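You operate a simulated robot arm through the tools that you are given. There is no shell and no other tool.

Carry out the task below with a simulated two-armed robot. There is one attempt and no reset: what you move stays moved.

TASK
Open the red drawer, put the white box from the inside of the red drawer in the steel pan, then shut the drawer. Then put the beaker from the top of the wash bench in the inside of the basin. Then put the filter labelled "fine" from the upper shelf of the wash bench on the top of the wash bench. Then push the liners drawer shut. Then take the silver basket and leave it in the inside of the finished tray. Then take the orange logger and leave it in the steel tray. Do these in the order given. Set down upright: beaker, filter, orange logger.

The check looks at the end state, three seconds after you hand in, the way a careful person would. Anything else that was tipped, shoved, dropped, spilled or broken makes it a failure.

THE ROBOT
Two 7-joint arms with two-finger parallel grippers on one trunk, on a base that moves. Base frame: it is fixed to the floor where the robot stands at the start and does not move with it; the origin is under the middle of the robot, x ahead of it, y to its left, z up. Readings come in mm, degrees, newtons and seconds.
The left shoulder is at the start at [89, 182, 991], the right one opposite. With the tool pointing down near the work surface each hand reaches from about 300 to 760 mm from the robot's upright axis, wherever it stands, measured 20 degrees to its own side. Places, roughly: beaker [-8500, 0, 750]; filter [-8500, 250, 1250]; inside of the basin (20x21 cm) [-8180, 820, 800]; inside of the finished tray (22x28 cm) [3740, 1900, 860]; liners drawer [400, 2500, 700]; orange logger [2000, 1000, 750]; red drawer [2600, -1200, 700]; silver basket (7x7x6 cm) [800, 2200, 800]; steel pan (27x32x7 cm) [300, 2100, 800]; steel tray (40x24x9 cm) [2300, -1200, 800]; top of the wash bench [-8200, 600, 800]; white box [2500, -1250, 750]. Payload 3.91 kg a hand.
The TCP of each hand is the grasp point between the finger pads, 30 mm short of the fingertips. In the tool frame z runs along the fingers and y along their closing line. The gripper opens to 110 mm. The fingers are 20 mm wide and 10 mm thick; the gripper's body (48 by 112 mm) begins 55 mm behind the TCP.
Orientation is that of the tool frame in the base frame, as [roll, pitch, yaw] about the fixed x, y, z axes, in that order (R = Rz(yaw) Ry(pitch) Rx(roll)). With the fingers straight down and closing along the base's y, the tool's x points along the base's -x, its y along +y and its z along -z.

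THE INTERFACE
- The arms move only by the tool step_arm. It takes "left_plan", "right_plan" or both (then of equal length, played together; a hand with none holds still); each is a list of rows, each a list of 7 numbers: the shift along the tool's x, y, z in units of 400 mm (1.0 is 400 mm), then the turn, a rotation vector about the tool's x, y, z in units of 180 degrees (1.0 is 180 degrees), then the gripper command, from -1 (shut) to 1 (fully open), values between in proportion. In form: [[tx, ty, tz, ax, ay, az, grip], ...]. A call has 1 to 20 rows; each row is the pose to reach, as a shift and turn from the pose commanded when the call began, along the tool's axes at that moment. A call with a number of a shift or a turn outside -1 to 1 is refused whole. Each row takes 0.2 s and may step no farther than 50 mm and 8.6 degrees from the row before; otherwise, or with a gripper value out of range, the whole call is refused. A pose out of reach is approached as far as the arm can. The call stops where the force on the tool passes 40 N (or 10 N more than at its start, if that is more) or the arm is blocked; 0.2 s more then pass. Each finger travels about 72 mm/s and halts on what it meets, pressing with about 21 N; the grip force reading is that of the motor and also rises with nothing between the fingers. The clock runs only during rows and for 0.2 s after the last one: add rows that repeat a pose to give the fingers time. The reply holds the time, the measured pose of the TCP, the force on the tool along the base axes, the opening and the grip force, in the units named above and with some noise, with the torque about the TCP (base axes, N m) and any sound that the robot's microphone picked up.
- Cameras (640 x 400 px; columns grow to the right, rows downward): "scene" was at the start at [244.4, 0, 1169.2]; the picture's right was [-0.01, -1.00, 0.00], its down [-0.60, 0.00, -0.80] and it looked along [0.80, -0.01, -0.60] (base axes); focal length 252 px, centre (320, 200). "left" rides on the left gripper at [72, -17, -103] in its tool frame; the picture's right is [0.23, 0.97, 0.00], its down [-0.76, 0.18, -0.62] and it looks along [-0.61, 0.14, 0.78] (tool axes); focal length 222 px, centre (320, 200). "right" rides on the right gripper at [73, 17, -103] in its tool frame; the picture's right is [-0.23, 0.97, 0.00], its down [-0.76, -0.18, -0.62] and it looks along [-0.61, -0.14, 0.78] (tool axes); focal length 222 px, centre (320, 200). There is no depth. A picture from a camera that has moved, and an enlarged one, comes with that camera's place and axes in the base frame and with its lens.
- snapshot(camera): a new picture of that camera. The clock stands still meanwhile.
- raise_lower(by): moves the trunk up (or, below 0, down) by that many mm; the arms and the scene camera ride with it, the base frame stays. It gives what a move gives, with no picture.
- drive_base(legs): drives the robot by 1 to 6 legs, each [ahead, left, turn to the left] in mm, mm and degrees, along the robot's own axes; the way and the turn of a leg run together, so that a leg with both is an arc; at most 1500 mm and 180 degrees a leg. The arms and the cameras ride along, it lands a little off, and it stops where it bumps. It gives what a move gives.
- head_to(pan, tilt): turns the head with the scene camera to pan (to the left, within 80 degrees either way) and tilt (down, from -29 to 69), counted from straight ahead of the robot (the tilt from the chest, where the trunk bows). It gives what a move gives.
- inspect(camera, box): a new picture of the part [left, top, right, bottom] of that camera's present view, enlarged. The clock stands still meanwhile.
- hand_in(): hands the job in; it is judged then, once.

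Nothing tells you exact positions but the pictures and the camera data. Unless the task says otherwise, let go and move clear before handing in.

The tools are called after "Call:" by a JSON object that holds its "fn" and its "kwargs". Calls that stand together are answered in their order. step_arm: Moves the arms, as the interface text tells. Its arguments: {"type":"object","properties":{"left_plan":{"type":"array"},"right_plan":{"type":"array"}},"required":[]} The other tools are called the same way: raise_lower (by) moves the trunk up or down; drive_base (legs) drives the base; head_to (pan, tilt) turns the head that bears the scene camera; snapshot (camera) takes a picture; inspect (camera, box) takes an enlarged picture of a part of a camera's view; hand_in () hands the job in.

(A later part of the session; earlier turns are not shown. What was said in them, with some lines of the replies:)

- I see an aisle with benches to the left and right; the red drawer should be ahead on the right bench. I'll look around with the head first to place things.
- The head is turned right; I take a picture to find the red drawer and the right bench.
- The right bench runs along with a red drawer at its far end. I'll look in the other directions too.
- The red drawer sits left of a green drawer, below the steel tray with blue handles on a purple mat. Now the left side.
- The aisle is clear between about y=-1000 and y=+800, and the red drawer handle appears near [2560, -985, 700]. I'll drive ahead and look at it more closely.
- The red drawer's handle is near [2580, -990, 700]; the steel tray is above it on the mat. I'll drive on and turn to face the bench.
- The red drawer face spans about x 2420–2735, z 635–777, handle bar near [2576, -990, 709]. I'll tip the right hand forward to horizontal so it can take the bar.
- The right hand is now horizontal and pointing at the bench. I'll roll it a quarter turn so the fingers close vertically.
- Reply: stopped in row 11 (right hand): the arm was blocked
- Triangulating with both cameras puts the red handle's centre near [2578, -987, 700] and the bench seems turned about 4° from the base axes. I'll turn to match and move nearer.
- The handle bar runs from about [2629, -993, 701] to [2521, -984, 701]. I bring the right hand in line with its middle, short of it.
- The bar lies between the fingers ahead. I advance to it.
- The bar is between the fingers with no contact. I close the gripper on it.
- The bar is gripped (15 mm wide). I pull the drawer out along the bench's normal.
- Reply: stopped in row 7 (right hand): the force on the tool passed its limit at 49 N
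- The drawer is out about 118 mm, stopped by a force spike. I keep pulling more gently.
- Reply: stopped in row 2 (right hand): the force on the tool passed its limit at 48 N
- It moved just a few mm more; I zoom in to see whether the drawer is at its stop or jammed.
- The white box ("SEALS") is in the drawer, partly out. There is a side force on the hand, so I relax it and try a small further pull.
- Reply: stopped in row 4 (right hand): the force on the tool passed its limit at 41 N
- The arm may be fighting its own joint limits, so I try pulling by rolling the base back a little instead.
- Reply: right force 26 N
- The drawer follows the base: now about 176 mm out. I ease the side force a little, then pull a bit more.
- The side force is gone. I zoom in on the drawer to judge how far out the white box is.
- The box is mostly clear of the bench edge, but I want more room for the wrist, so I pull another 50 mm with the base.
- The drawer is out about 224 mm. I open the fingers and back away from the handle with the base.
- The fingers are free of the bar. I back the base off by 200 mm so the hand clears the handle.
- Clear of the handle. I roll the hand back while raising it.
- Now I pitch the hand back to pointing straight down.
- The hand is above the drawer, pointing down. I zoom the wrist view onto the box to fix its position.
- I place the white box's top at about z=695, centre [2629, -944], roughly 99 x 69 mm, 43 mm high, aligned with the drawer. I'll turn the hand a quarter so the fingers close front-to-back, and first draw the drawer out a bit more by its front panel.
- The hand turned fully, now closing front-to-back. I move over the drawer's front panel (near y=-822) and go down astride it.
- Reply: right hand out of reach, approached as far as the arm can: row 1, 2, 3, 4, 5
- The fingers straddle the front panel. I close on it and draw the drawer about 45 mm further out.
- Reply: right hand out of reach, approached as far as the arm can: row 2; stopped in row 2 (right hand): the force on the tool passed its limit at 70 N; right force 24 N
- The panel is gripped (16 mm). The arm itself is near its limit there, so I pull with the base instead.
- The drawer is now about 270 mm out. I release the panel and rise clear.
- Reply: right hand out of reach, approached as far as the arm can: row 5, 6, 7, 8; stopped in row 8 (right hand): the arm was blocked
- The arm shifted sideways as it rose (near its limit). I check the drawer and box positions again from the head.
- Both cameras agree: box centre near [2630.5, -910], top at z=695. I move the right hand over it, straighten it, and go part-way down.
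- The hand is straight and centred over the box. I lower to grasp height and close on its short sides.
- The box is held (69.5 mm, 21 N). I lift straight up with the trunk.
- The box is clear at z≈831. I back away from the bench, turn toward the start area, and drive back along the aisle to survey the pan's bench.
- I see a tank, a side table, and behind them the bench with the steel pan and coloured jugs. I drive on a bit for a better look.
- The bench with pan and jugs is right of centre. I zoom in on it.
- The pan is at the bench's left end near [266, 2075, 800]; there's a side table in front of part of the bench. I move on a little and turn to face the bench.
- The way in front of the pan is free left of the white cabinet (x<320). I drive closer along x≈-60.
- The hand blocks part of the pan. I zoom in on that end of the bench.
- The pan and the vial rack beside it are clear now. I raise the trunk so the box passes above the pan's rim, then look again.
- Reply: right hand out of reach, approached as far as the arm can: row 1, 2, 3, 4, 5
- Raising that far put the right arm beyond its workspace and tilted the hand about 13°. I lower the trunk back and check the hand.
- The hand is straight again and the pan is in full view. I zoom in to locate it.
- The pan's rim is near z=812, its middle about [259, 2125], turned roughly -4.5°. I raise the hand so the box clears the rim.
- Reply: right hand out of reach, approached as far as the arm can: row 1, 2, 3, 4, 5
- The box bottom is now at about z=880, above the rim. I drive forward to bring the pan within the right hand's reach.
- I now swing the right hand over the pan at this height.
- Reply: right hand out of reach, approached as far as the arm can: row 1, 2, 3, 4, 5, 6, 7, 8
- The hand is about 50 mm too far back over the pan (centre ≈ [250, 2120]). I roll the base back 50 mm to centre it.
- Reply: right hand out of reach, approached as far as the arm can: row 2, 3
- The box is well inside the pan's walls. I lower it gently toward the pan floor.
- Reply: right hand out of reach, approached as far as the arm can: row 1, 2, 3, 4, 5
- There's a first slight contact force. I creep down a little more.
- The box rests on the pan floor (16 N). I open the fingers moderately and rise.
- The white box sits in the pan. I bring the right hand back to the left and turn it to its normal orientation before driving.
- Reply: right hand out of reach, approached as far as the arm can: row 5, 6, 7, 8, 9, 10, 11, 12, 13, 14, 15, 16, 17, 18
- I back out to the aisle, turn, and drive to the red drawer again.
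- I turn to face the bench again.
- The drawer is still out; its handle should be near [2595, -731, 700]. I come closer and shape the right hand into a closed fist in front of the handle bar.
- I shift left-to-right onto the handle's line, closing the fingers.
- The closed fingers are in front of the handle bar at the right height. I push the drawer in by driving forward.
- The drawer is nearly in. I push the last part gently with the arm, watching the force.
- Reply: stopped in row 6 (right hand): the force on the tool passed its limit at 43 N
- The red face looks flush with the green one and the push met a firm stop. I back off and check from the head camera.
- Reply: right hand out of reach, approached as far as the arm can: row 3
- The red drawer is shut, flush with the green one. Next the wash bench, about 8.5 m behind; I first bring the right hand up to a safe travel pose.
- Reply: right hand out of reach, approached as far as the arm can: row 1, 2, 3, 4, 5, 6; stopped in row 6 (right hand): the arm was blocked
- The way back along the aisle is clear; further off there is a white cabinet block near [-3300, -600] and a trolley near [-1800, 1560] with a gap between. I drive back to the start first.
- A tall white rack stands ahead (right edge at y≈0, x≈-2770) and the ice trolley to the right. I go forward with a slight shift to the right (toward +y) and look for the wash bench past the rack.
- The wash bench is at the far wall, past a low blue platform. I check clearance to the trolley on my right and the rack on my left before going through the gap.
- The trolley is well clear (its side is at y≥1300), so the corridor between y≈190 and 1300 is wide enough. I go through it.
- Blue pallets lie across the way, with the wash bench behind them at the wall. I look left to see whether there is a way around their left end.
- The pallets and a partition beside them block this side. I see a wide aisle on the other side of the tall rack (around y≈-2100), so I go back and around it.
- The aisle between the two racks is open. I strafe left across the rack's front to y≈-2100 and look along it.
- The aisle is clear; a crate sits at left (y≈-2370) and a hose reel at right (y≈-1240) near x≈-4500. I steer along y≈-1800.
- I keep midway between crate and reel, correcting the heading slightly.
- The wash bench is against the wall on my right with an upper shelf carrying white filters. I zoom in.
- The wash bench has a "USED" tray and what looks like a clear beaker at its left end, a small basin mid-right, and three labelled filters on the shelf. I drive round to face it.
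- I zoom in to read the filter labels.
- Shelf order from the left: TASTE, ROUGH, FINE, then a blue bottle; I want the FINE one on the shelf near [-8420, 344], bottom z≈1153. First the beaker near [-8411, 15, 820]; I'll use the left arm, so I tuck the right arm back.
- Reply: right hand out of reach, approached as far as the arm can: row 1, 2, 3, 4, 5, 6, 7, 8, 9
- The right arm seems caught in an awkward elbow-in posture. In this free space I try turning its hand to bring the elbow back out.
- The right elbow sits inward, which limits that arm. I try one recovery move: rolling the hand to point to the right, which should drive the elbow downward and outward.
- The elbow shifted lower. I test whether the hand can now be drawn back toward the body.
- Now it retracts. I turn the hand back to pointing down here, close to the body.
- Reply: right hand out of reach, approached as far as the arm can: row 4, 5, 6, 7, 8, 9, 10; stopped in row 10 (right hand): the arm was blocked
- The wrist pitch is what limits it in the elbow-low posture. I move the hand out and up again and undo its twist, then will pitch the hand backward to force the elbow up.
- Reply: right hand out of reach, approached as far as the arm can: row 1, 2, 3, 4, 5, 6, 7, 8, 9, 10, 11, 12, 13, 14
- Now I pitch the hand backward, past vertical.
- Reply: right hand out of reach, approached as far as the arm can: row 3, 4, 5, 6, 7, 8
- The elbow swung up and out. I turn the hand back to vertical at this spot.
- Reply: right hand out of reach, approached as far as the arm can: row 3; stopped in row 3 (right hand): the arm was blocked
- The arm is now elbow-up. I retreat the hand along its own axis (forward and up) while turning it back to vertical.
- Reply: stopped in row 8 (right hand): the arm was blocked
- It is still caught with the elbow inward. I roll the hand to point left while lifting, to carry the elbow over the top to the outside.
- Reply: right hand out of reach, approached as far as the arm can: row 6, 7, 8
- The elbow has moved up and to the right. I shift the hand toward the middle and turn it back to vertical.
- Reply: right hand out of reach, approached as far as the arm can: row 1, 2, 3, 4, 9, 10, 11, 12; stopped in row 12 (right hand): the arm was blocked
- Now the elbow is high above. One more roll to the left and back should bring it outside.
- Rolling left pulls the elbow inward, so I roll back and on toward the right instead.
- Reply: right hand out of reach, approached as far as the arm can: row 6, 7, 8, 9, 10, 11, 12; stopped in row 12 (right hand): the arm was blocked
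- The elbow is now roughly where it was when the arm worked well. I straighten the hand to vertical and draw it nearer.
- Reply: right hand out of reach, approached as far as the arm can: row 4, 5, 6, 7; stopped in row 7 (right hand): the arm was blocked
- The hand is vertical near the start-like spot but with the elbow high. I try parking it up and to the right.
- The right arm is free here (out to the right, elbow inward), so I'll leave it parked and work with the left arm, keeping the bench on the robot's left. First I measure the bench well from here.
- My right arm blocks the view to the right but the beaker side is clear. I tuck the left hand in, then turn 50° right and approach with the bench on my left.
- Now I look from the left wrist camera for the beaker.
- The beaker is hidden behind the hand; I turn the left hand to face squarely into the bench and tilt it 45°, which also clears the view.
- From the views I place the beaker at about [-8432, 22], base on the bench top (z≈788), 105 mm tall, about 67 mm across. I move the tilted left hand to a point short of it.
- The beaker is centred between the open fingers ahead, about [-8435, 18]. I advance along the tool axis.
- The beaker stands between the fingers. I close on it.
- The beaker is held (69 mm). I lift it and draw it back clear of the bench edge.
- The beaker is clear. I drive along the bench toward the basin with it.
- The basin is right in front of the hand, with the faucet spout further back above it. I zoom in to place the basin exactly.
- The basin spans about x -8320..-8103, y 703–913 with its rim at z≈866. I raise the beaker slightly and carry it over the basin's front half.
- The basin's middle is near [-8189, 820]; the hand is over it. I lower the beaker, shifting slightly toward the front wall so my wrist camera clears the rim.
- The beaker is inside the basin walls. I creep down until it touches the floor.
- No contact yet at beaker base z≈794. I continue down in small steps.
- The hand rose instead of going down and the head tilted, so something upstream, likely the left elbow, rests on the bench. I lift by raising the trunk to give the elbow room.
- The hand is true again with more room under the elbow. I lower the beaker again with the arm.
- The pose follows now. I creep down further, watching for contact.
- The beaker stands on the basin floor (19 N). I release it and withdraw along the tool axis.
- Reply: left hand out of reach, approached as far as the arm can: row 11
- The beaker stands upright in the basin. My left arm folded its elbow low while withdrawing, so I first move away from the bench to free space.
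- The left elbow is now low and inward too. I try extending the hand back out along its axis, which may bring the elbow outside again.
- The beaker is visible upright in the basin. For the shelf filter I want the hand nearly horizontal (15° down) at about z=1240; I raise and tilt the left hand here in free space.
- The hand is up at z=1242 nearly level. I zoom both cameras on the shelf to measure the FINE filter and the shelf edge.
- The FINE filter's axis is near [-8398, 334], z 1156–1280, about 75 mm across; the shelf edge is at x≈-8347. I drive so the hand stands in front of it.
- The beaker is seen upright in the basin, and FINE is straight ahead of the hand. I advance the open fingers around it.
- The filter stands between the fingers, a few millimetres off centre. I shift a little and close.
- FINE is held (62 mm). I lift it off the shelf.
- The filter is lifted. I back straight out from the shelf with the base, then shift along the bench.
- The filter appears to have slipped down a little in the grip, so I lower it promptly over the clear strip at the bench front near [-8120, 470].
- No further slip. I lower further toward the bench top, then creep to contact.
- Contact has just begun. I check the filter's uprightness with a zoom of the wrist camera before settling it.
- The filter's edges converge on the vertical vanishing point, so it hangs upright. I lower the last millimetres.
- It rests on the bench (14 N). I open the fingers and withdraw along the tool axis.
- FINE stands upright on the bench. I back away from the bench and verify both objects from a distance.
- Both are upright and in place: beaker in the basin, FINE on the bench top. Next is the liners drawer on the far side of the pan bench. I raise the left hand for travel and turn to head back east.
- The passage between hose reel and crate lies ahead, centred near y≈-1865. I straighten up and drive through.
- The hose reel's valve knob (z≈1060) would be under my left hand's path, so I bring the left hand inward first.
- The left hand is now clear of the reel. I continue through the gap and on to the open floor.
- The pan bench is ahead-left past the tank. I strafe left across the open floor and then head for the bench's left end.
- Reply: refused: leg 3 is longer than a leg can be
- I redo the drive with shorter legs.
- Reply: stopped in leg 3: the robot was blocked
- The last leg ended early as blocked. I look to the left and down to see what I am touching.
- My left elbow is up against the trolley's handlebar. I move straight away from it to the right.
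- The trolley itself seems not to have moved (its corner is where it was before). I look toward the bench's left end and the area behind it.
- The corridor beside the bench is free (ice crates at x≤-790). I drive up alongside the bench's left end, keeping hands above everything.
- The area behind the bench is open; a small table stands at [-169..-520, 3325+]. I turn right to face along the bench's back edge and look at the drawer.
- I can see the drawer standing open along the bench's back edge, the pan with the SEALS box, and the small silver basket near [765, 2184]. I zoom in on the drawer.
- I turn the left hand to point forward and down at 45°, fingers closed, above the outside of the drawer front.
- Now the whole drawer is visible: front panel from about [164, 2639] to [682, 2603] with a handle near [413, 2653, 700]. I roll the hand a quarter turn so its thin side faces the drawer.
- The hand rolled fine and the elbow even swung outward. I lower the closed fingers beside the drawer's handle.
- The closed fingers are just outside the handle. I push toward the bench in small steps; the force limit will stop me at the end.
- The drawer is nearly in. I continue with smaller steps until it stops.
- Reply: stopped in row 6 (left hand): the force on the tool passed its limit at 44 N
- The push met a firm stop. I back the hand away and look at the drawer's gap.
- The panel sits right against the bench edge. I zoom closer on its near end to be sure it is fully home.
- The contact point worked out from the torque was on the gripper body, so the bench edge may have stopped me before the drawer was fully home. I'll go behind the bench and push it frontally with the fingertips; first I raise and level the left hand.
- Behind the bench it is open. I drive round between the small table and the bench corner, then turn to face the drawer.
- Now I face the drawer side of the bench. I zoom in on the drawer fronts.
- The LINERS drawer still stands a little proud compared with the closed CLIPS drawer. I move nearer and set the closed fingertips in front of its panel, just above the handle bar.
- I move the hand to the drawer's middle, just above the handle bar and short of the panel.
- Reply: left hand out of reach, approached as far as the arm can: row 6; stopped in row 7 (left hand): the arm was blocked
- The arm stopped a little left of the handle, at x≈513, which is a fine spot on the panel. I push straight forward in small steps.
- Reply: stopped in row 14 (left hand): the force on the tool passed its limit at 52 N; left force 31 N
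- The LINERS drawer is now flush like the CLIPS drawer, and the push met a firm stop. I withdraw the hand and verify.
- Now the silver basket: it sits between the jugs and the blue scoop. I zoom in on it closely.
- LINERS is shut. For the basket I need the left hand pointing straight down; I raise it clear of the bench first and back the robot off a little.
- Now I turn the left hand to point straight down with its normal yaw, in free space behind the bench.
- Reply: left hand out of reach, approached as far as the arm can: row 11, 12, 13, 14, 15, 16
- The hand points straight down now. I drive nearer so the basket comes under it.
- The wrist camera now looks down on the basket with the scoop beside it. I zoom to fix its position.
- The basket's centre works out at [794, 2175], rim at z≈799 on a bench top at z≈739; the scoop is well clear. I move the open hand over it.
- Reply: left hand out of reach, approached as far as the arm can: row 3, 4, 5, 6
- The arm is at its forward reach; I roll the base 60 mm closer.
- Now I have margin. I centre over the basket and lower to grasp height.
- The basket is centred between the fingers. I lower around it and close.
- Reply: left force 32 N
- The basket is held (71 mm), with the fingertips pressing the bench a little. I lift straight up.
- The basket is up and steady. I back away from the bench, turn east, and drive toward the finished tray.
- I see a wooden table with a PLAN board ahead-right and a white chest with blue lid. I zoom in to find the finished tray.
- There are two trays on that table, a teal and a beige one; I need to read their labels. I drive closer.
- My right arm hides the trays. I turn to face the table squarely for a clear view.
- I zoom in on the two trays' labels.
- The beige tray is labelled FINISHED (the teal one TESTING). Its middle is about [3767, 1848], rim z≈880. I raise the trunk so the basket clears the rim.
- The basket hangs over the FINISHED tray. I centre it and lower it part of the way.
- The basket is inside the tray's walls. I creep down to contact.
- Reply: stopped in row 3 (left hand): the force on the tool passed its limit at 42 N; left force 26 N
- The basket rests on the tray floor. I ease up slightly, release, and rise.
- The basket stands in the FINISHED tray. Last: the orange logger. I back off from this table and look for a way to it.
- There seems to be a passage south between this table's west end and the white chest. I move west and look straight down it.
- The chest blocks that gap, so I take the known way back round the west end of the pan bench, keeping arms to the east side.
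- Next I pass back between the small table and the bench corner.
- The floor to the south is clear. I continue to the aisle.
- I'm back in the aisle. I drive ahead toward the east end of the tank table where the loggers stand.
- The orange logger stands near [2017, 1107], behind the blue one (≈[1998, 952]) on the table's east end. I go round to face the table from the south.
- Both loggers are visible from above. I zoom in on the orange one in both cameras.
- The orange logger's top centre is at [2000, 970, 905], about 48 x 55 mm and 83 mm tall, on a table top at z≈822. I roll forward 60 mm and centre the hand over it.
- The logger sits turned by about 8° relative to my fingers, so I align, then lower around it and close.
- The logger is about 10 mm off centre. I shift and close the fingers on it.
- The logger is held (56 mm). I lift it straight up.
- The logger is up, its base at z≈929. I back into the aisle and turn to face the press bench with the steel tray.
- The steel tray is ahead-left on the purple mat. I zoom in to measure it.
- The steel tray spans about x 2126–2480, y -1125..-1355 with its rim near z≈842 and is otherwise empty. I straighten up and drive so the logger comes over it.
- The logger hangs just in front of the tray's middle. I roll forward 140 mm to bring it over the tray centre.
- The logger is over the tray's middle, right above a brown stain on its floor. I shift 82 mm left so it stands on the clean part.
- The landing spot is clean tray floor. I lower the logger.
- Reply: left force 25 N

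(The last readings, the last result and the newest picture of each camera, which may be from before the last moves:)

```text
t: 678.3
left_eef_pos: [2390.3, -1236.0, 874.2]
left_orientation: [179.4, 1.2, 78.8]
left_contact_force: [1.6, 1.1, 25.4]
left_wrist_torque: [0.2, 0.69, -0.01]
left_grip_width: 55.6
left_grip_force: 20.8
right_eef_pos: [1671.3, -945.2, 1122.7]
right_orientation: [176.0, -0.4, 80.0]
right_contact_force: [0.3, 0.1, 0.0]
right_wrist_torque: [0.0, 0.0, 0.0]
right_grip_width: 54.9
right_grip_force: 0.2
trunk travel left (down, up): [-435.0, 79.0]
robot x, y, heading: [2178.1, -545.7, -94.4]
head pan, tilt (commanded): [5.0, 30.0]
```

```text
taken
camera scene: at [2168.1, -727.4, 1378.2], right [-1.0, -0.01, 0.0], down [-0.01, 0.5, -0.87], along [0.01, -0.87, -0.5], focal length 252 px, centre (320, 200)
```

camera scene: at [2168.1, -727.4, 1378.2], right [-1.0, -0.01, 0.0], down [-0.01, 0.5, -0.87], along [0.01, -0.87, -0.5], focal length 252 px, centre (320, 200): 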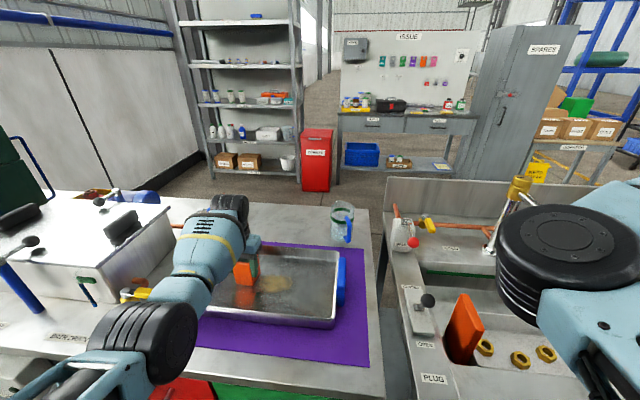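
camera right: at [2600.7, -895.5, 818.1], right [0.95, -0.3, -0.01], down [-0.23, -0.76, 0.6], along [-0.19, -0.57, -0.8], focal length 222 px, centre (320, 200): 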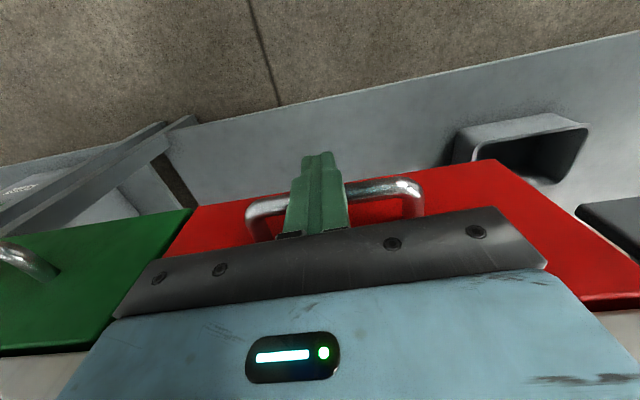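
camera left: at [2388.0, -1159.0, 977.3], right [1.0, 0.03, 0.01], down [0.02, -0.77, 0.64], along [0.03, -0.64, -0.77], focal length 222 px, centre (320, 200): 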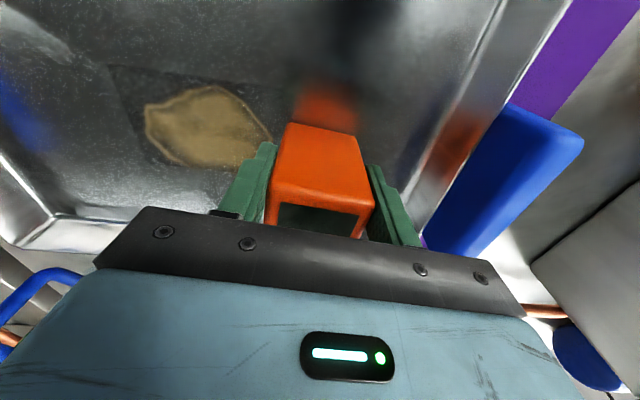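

The logger has reached the tray floor (25 N). I ease off, release gently and rise.

Call:
{"fn": "step_arm", "kwargs": {"left_plan": [[0, 0, -0.012, 0, 0, 0, -1], [0, 0, -0.012, 0, 0, 0, -0.3], [0, 0, -0.012, 0, 0, 0, 0.2], [0, 0, -0.012, 0, 0, 0, 0.6], [0, 0, -0.012, 0, 0, 0, 0.6], [0, 0, -0.05, 0, 0, 0, 0.6], [0, 0, -0.12, 0, 0, 0, 0.6], [0, 0, -0.2, 0, 0, 0, 0.6], [0, 0, -0.28, 0, 0, 0, 0.6], [0, 0, -0.36, 0, 0, 0, 0.6]]}}

Call:
{"fn": "snapshot", "kwargs": {"camera": "left"}}

Call:
{"fn": "snapshot", "kwargs": {"camera": "scene"}}

```text
t: 680.5
left_eef_pos: [2390.8, -1233.5, 1012.8]
left_orientation: [179.5, 0.5, 78.7]
left_contact_force: [0.2, -0.3, 0.7]
left_wrist_torque: [0.03, 0.01, 0.02]
left_grip_width: 88.1
left_grip_force: 0.1
right_eef_pos: [1671.5, -946.7, 1120.3]
right_orientation: [176.1, -0.6, 80.0]
right_contact_force: [0.3, 0.5, 0.3]
right_wrist_torque: [-0.03, -0.01, -0.01]
right_grip_width: 55.2
right_grip_force: 0.1
trunk travel left (down, up): [-435.0, 79.0]
robot x, y, heading: [2171.2, -547.7, -94.5]
head pan, tilt (commanded): [5.0, 30.0]
```

```text
taken
camera left: at [2388.2, -1157.5, 1115.7], right [1.0, 0.03, 0.01], down [0.02, -0.77, 0.63], along [0.03, -0.63, -0.78], focal length 222 px, centre (320, 200)
```

left: 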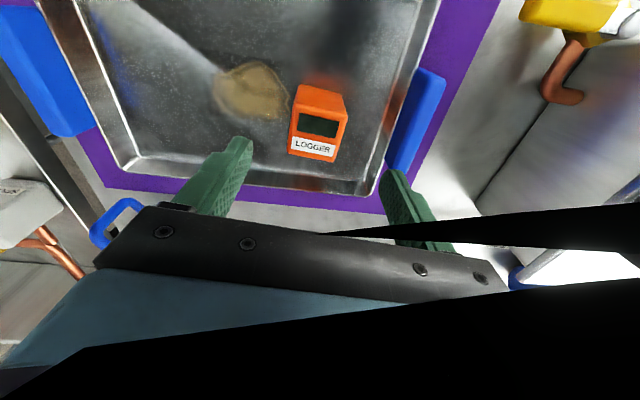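

```text
taken
camera scene: at [2168.7, -730.0, 1377.2], right [-1.0, -0.01, 0.0], down [-0.01, 0.5, -0.87], along [0.01, -0.87, -0.5], focal length 252 px, centre (320, 200)
```

scene: 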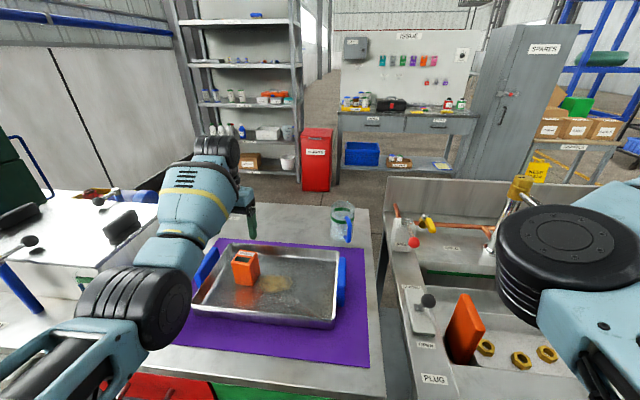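

The orange logger stands upright in the steel tray. I back away and check the tray and the red drawer.

Call:
{"fn": "drive_base", "kwargs": {"legs": [[-450, 0, 0]]}}

Call:
{"fn": "head_to", "kwargs": {"pan": 8, "tilt": 30}}

Call:
{"fn": "snapshot", "kwargs": {"camera": "scene"}}

Call:
{"fn": "inspect", "kwargs": {"camera": "scene", "box": [180, 140, 380, 270]}}

```text
t: 683.2
left_eef_pos: [2424.6, -772.7, 1011.2]
left_orientation: [179.5, 0.5, 78.8]
left_contact_force: [0.5, 0.3, 0.4]
left_wrist_torque: [0.01, 0.0, 0.04]
left_grip_width: 88.2
left_grip_force: 0.1
right_eef_pos: [1705.6, -487.4, 1119.7]
right_orientation: [176.1, -0.7, 80.0]
right_contact_force: [-0.1, 1.1, 0.4]
right_wrist_torque: [-0.02, 0.03, -0.03]
right_grip_width: 55.0
right_grip_force: 0.0
trunk travel left (down, up): [-435.0, 79.0]
robot x, y, heading: [2209.3, -82.2, -94.1]
head pan, tilt (commanded): [5.0, 30.0]
```

```text
t: 683.9
left_eef_pos: [2424.1, -772.7, 1010.2]
left_orientation: [179.5, 0.5, 78.8]
left_contact_force: [-0.1, -0.1, -0.6]
left_wrist_torque: [-0.02, -0.02, -0.01]
left_grip_width: 88.0
left_grip_force: 0.0
right_eef_pos: [1705.7, -487.1, 1121.0]
right_orientation: [176.0, -0.7, 80.0]
right_contact_force: [0.5, 0.7, 0.6]
right_wrist_torque: [-0.01, -0.06, -0.01]
right_grip_width: 55.4
right_grip_force: 0.0
trunk travel left (down, up): [-435.0, 79.0]
robot x, y, heading: [2210.8, -87.3, -94.3]
head pan, tilt (commanded): [8.0, 30.0]
```

```text
taken
camera scene: at [2207.3, -270.1, 1377.1], right [-1.0, -0.07, 0.0], down [-0.03, 0.5, -0.87], along [0.06, -0.86, -0.5], focal length 252 px, centre (320, 200)
```

scene: 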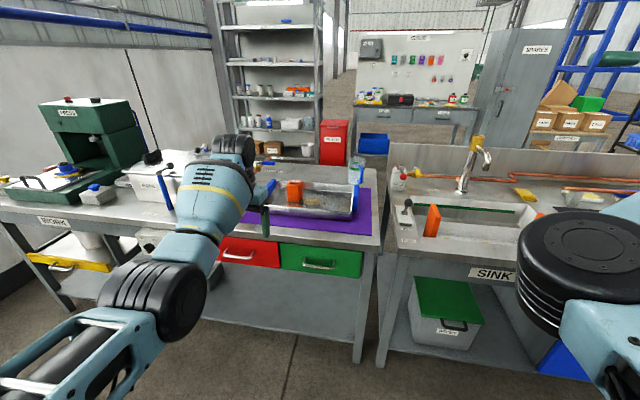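

```text
3.08 times, centred on (280, 205) of scene
camera zoom: at [2207.3, -270.1, 1377.1], right [-1.0, -0.07, 0.0], down [-0.03, 0.5, -0.87], along [0.06, -0.86, -0.5], focal length 774 px, centre (443, 185)
```

zoom: 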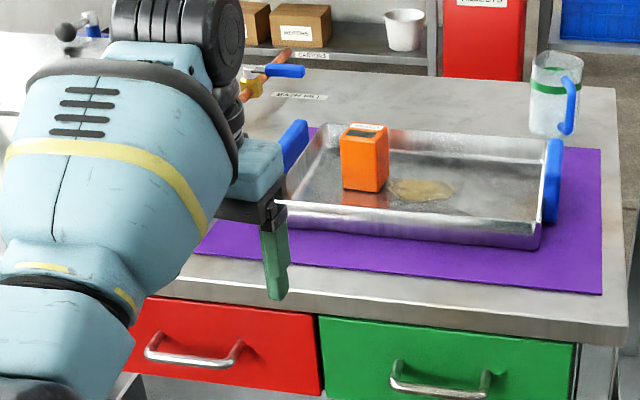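

Everything asked is in place: SEALS box in the pan with the red drawer shut, beaker in the basin, FINE on the wash bench, LINERS shut, basket in the FINISHED tray, and the orange logger upright in the steel tray. The hands are clear, so I hand in.

Call:
{"fn": "hand_in", "kwargs": {}}

```text
The job is handed in.
```

I did all six steps in the order given and handed the job in. From the last pictures I have of each spot:

- **White box:** it is in the steel pan, and the red drawer is shut, flush with the green one.
- **Beaker:** it stands upright in the basin.
- **Filter "fine":** it stands upright on the front of the wash bench top.
- **Liners drawer:** it is shut. My first push left it slightly open, so I went behind the bench and pushed it home.
- **Silver basket:** it is in the finished tray.
- **Orange logger:** it stands upright in the steel tray, to one side of a brown stain on the tray floor.

**Contacts on the way:**

- **Ice trolley:** the robot bumped the handlebar of the ice trolley once, probably with the left elbow. My before-and-after measurements agree to within a few centimetres, so I don't think the trolley moved, but I could not confirm it exactly.
- **Wash bench:** something on the robot, probably the left elbow, pressed on the wash bench while I was lowering the beaker. Nothing on the bench looked disturbed afterwards.
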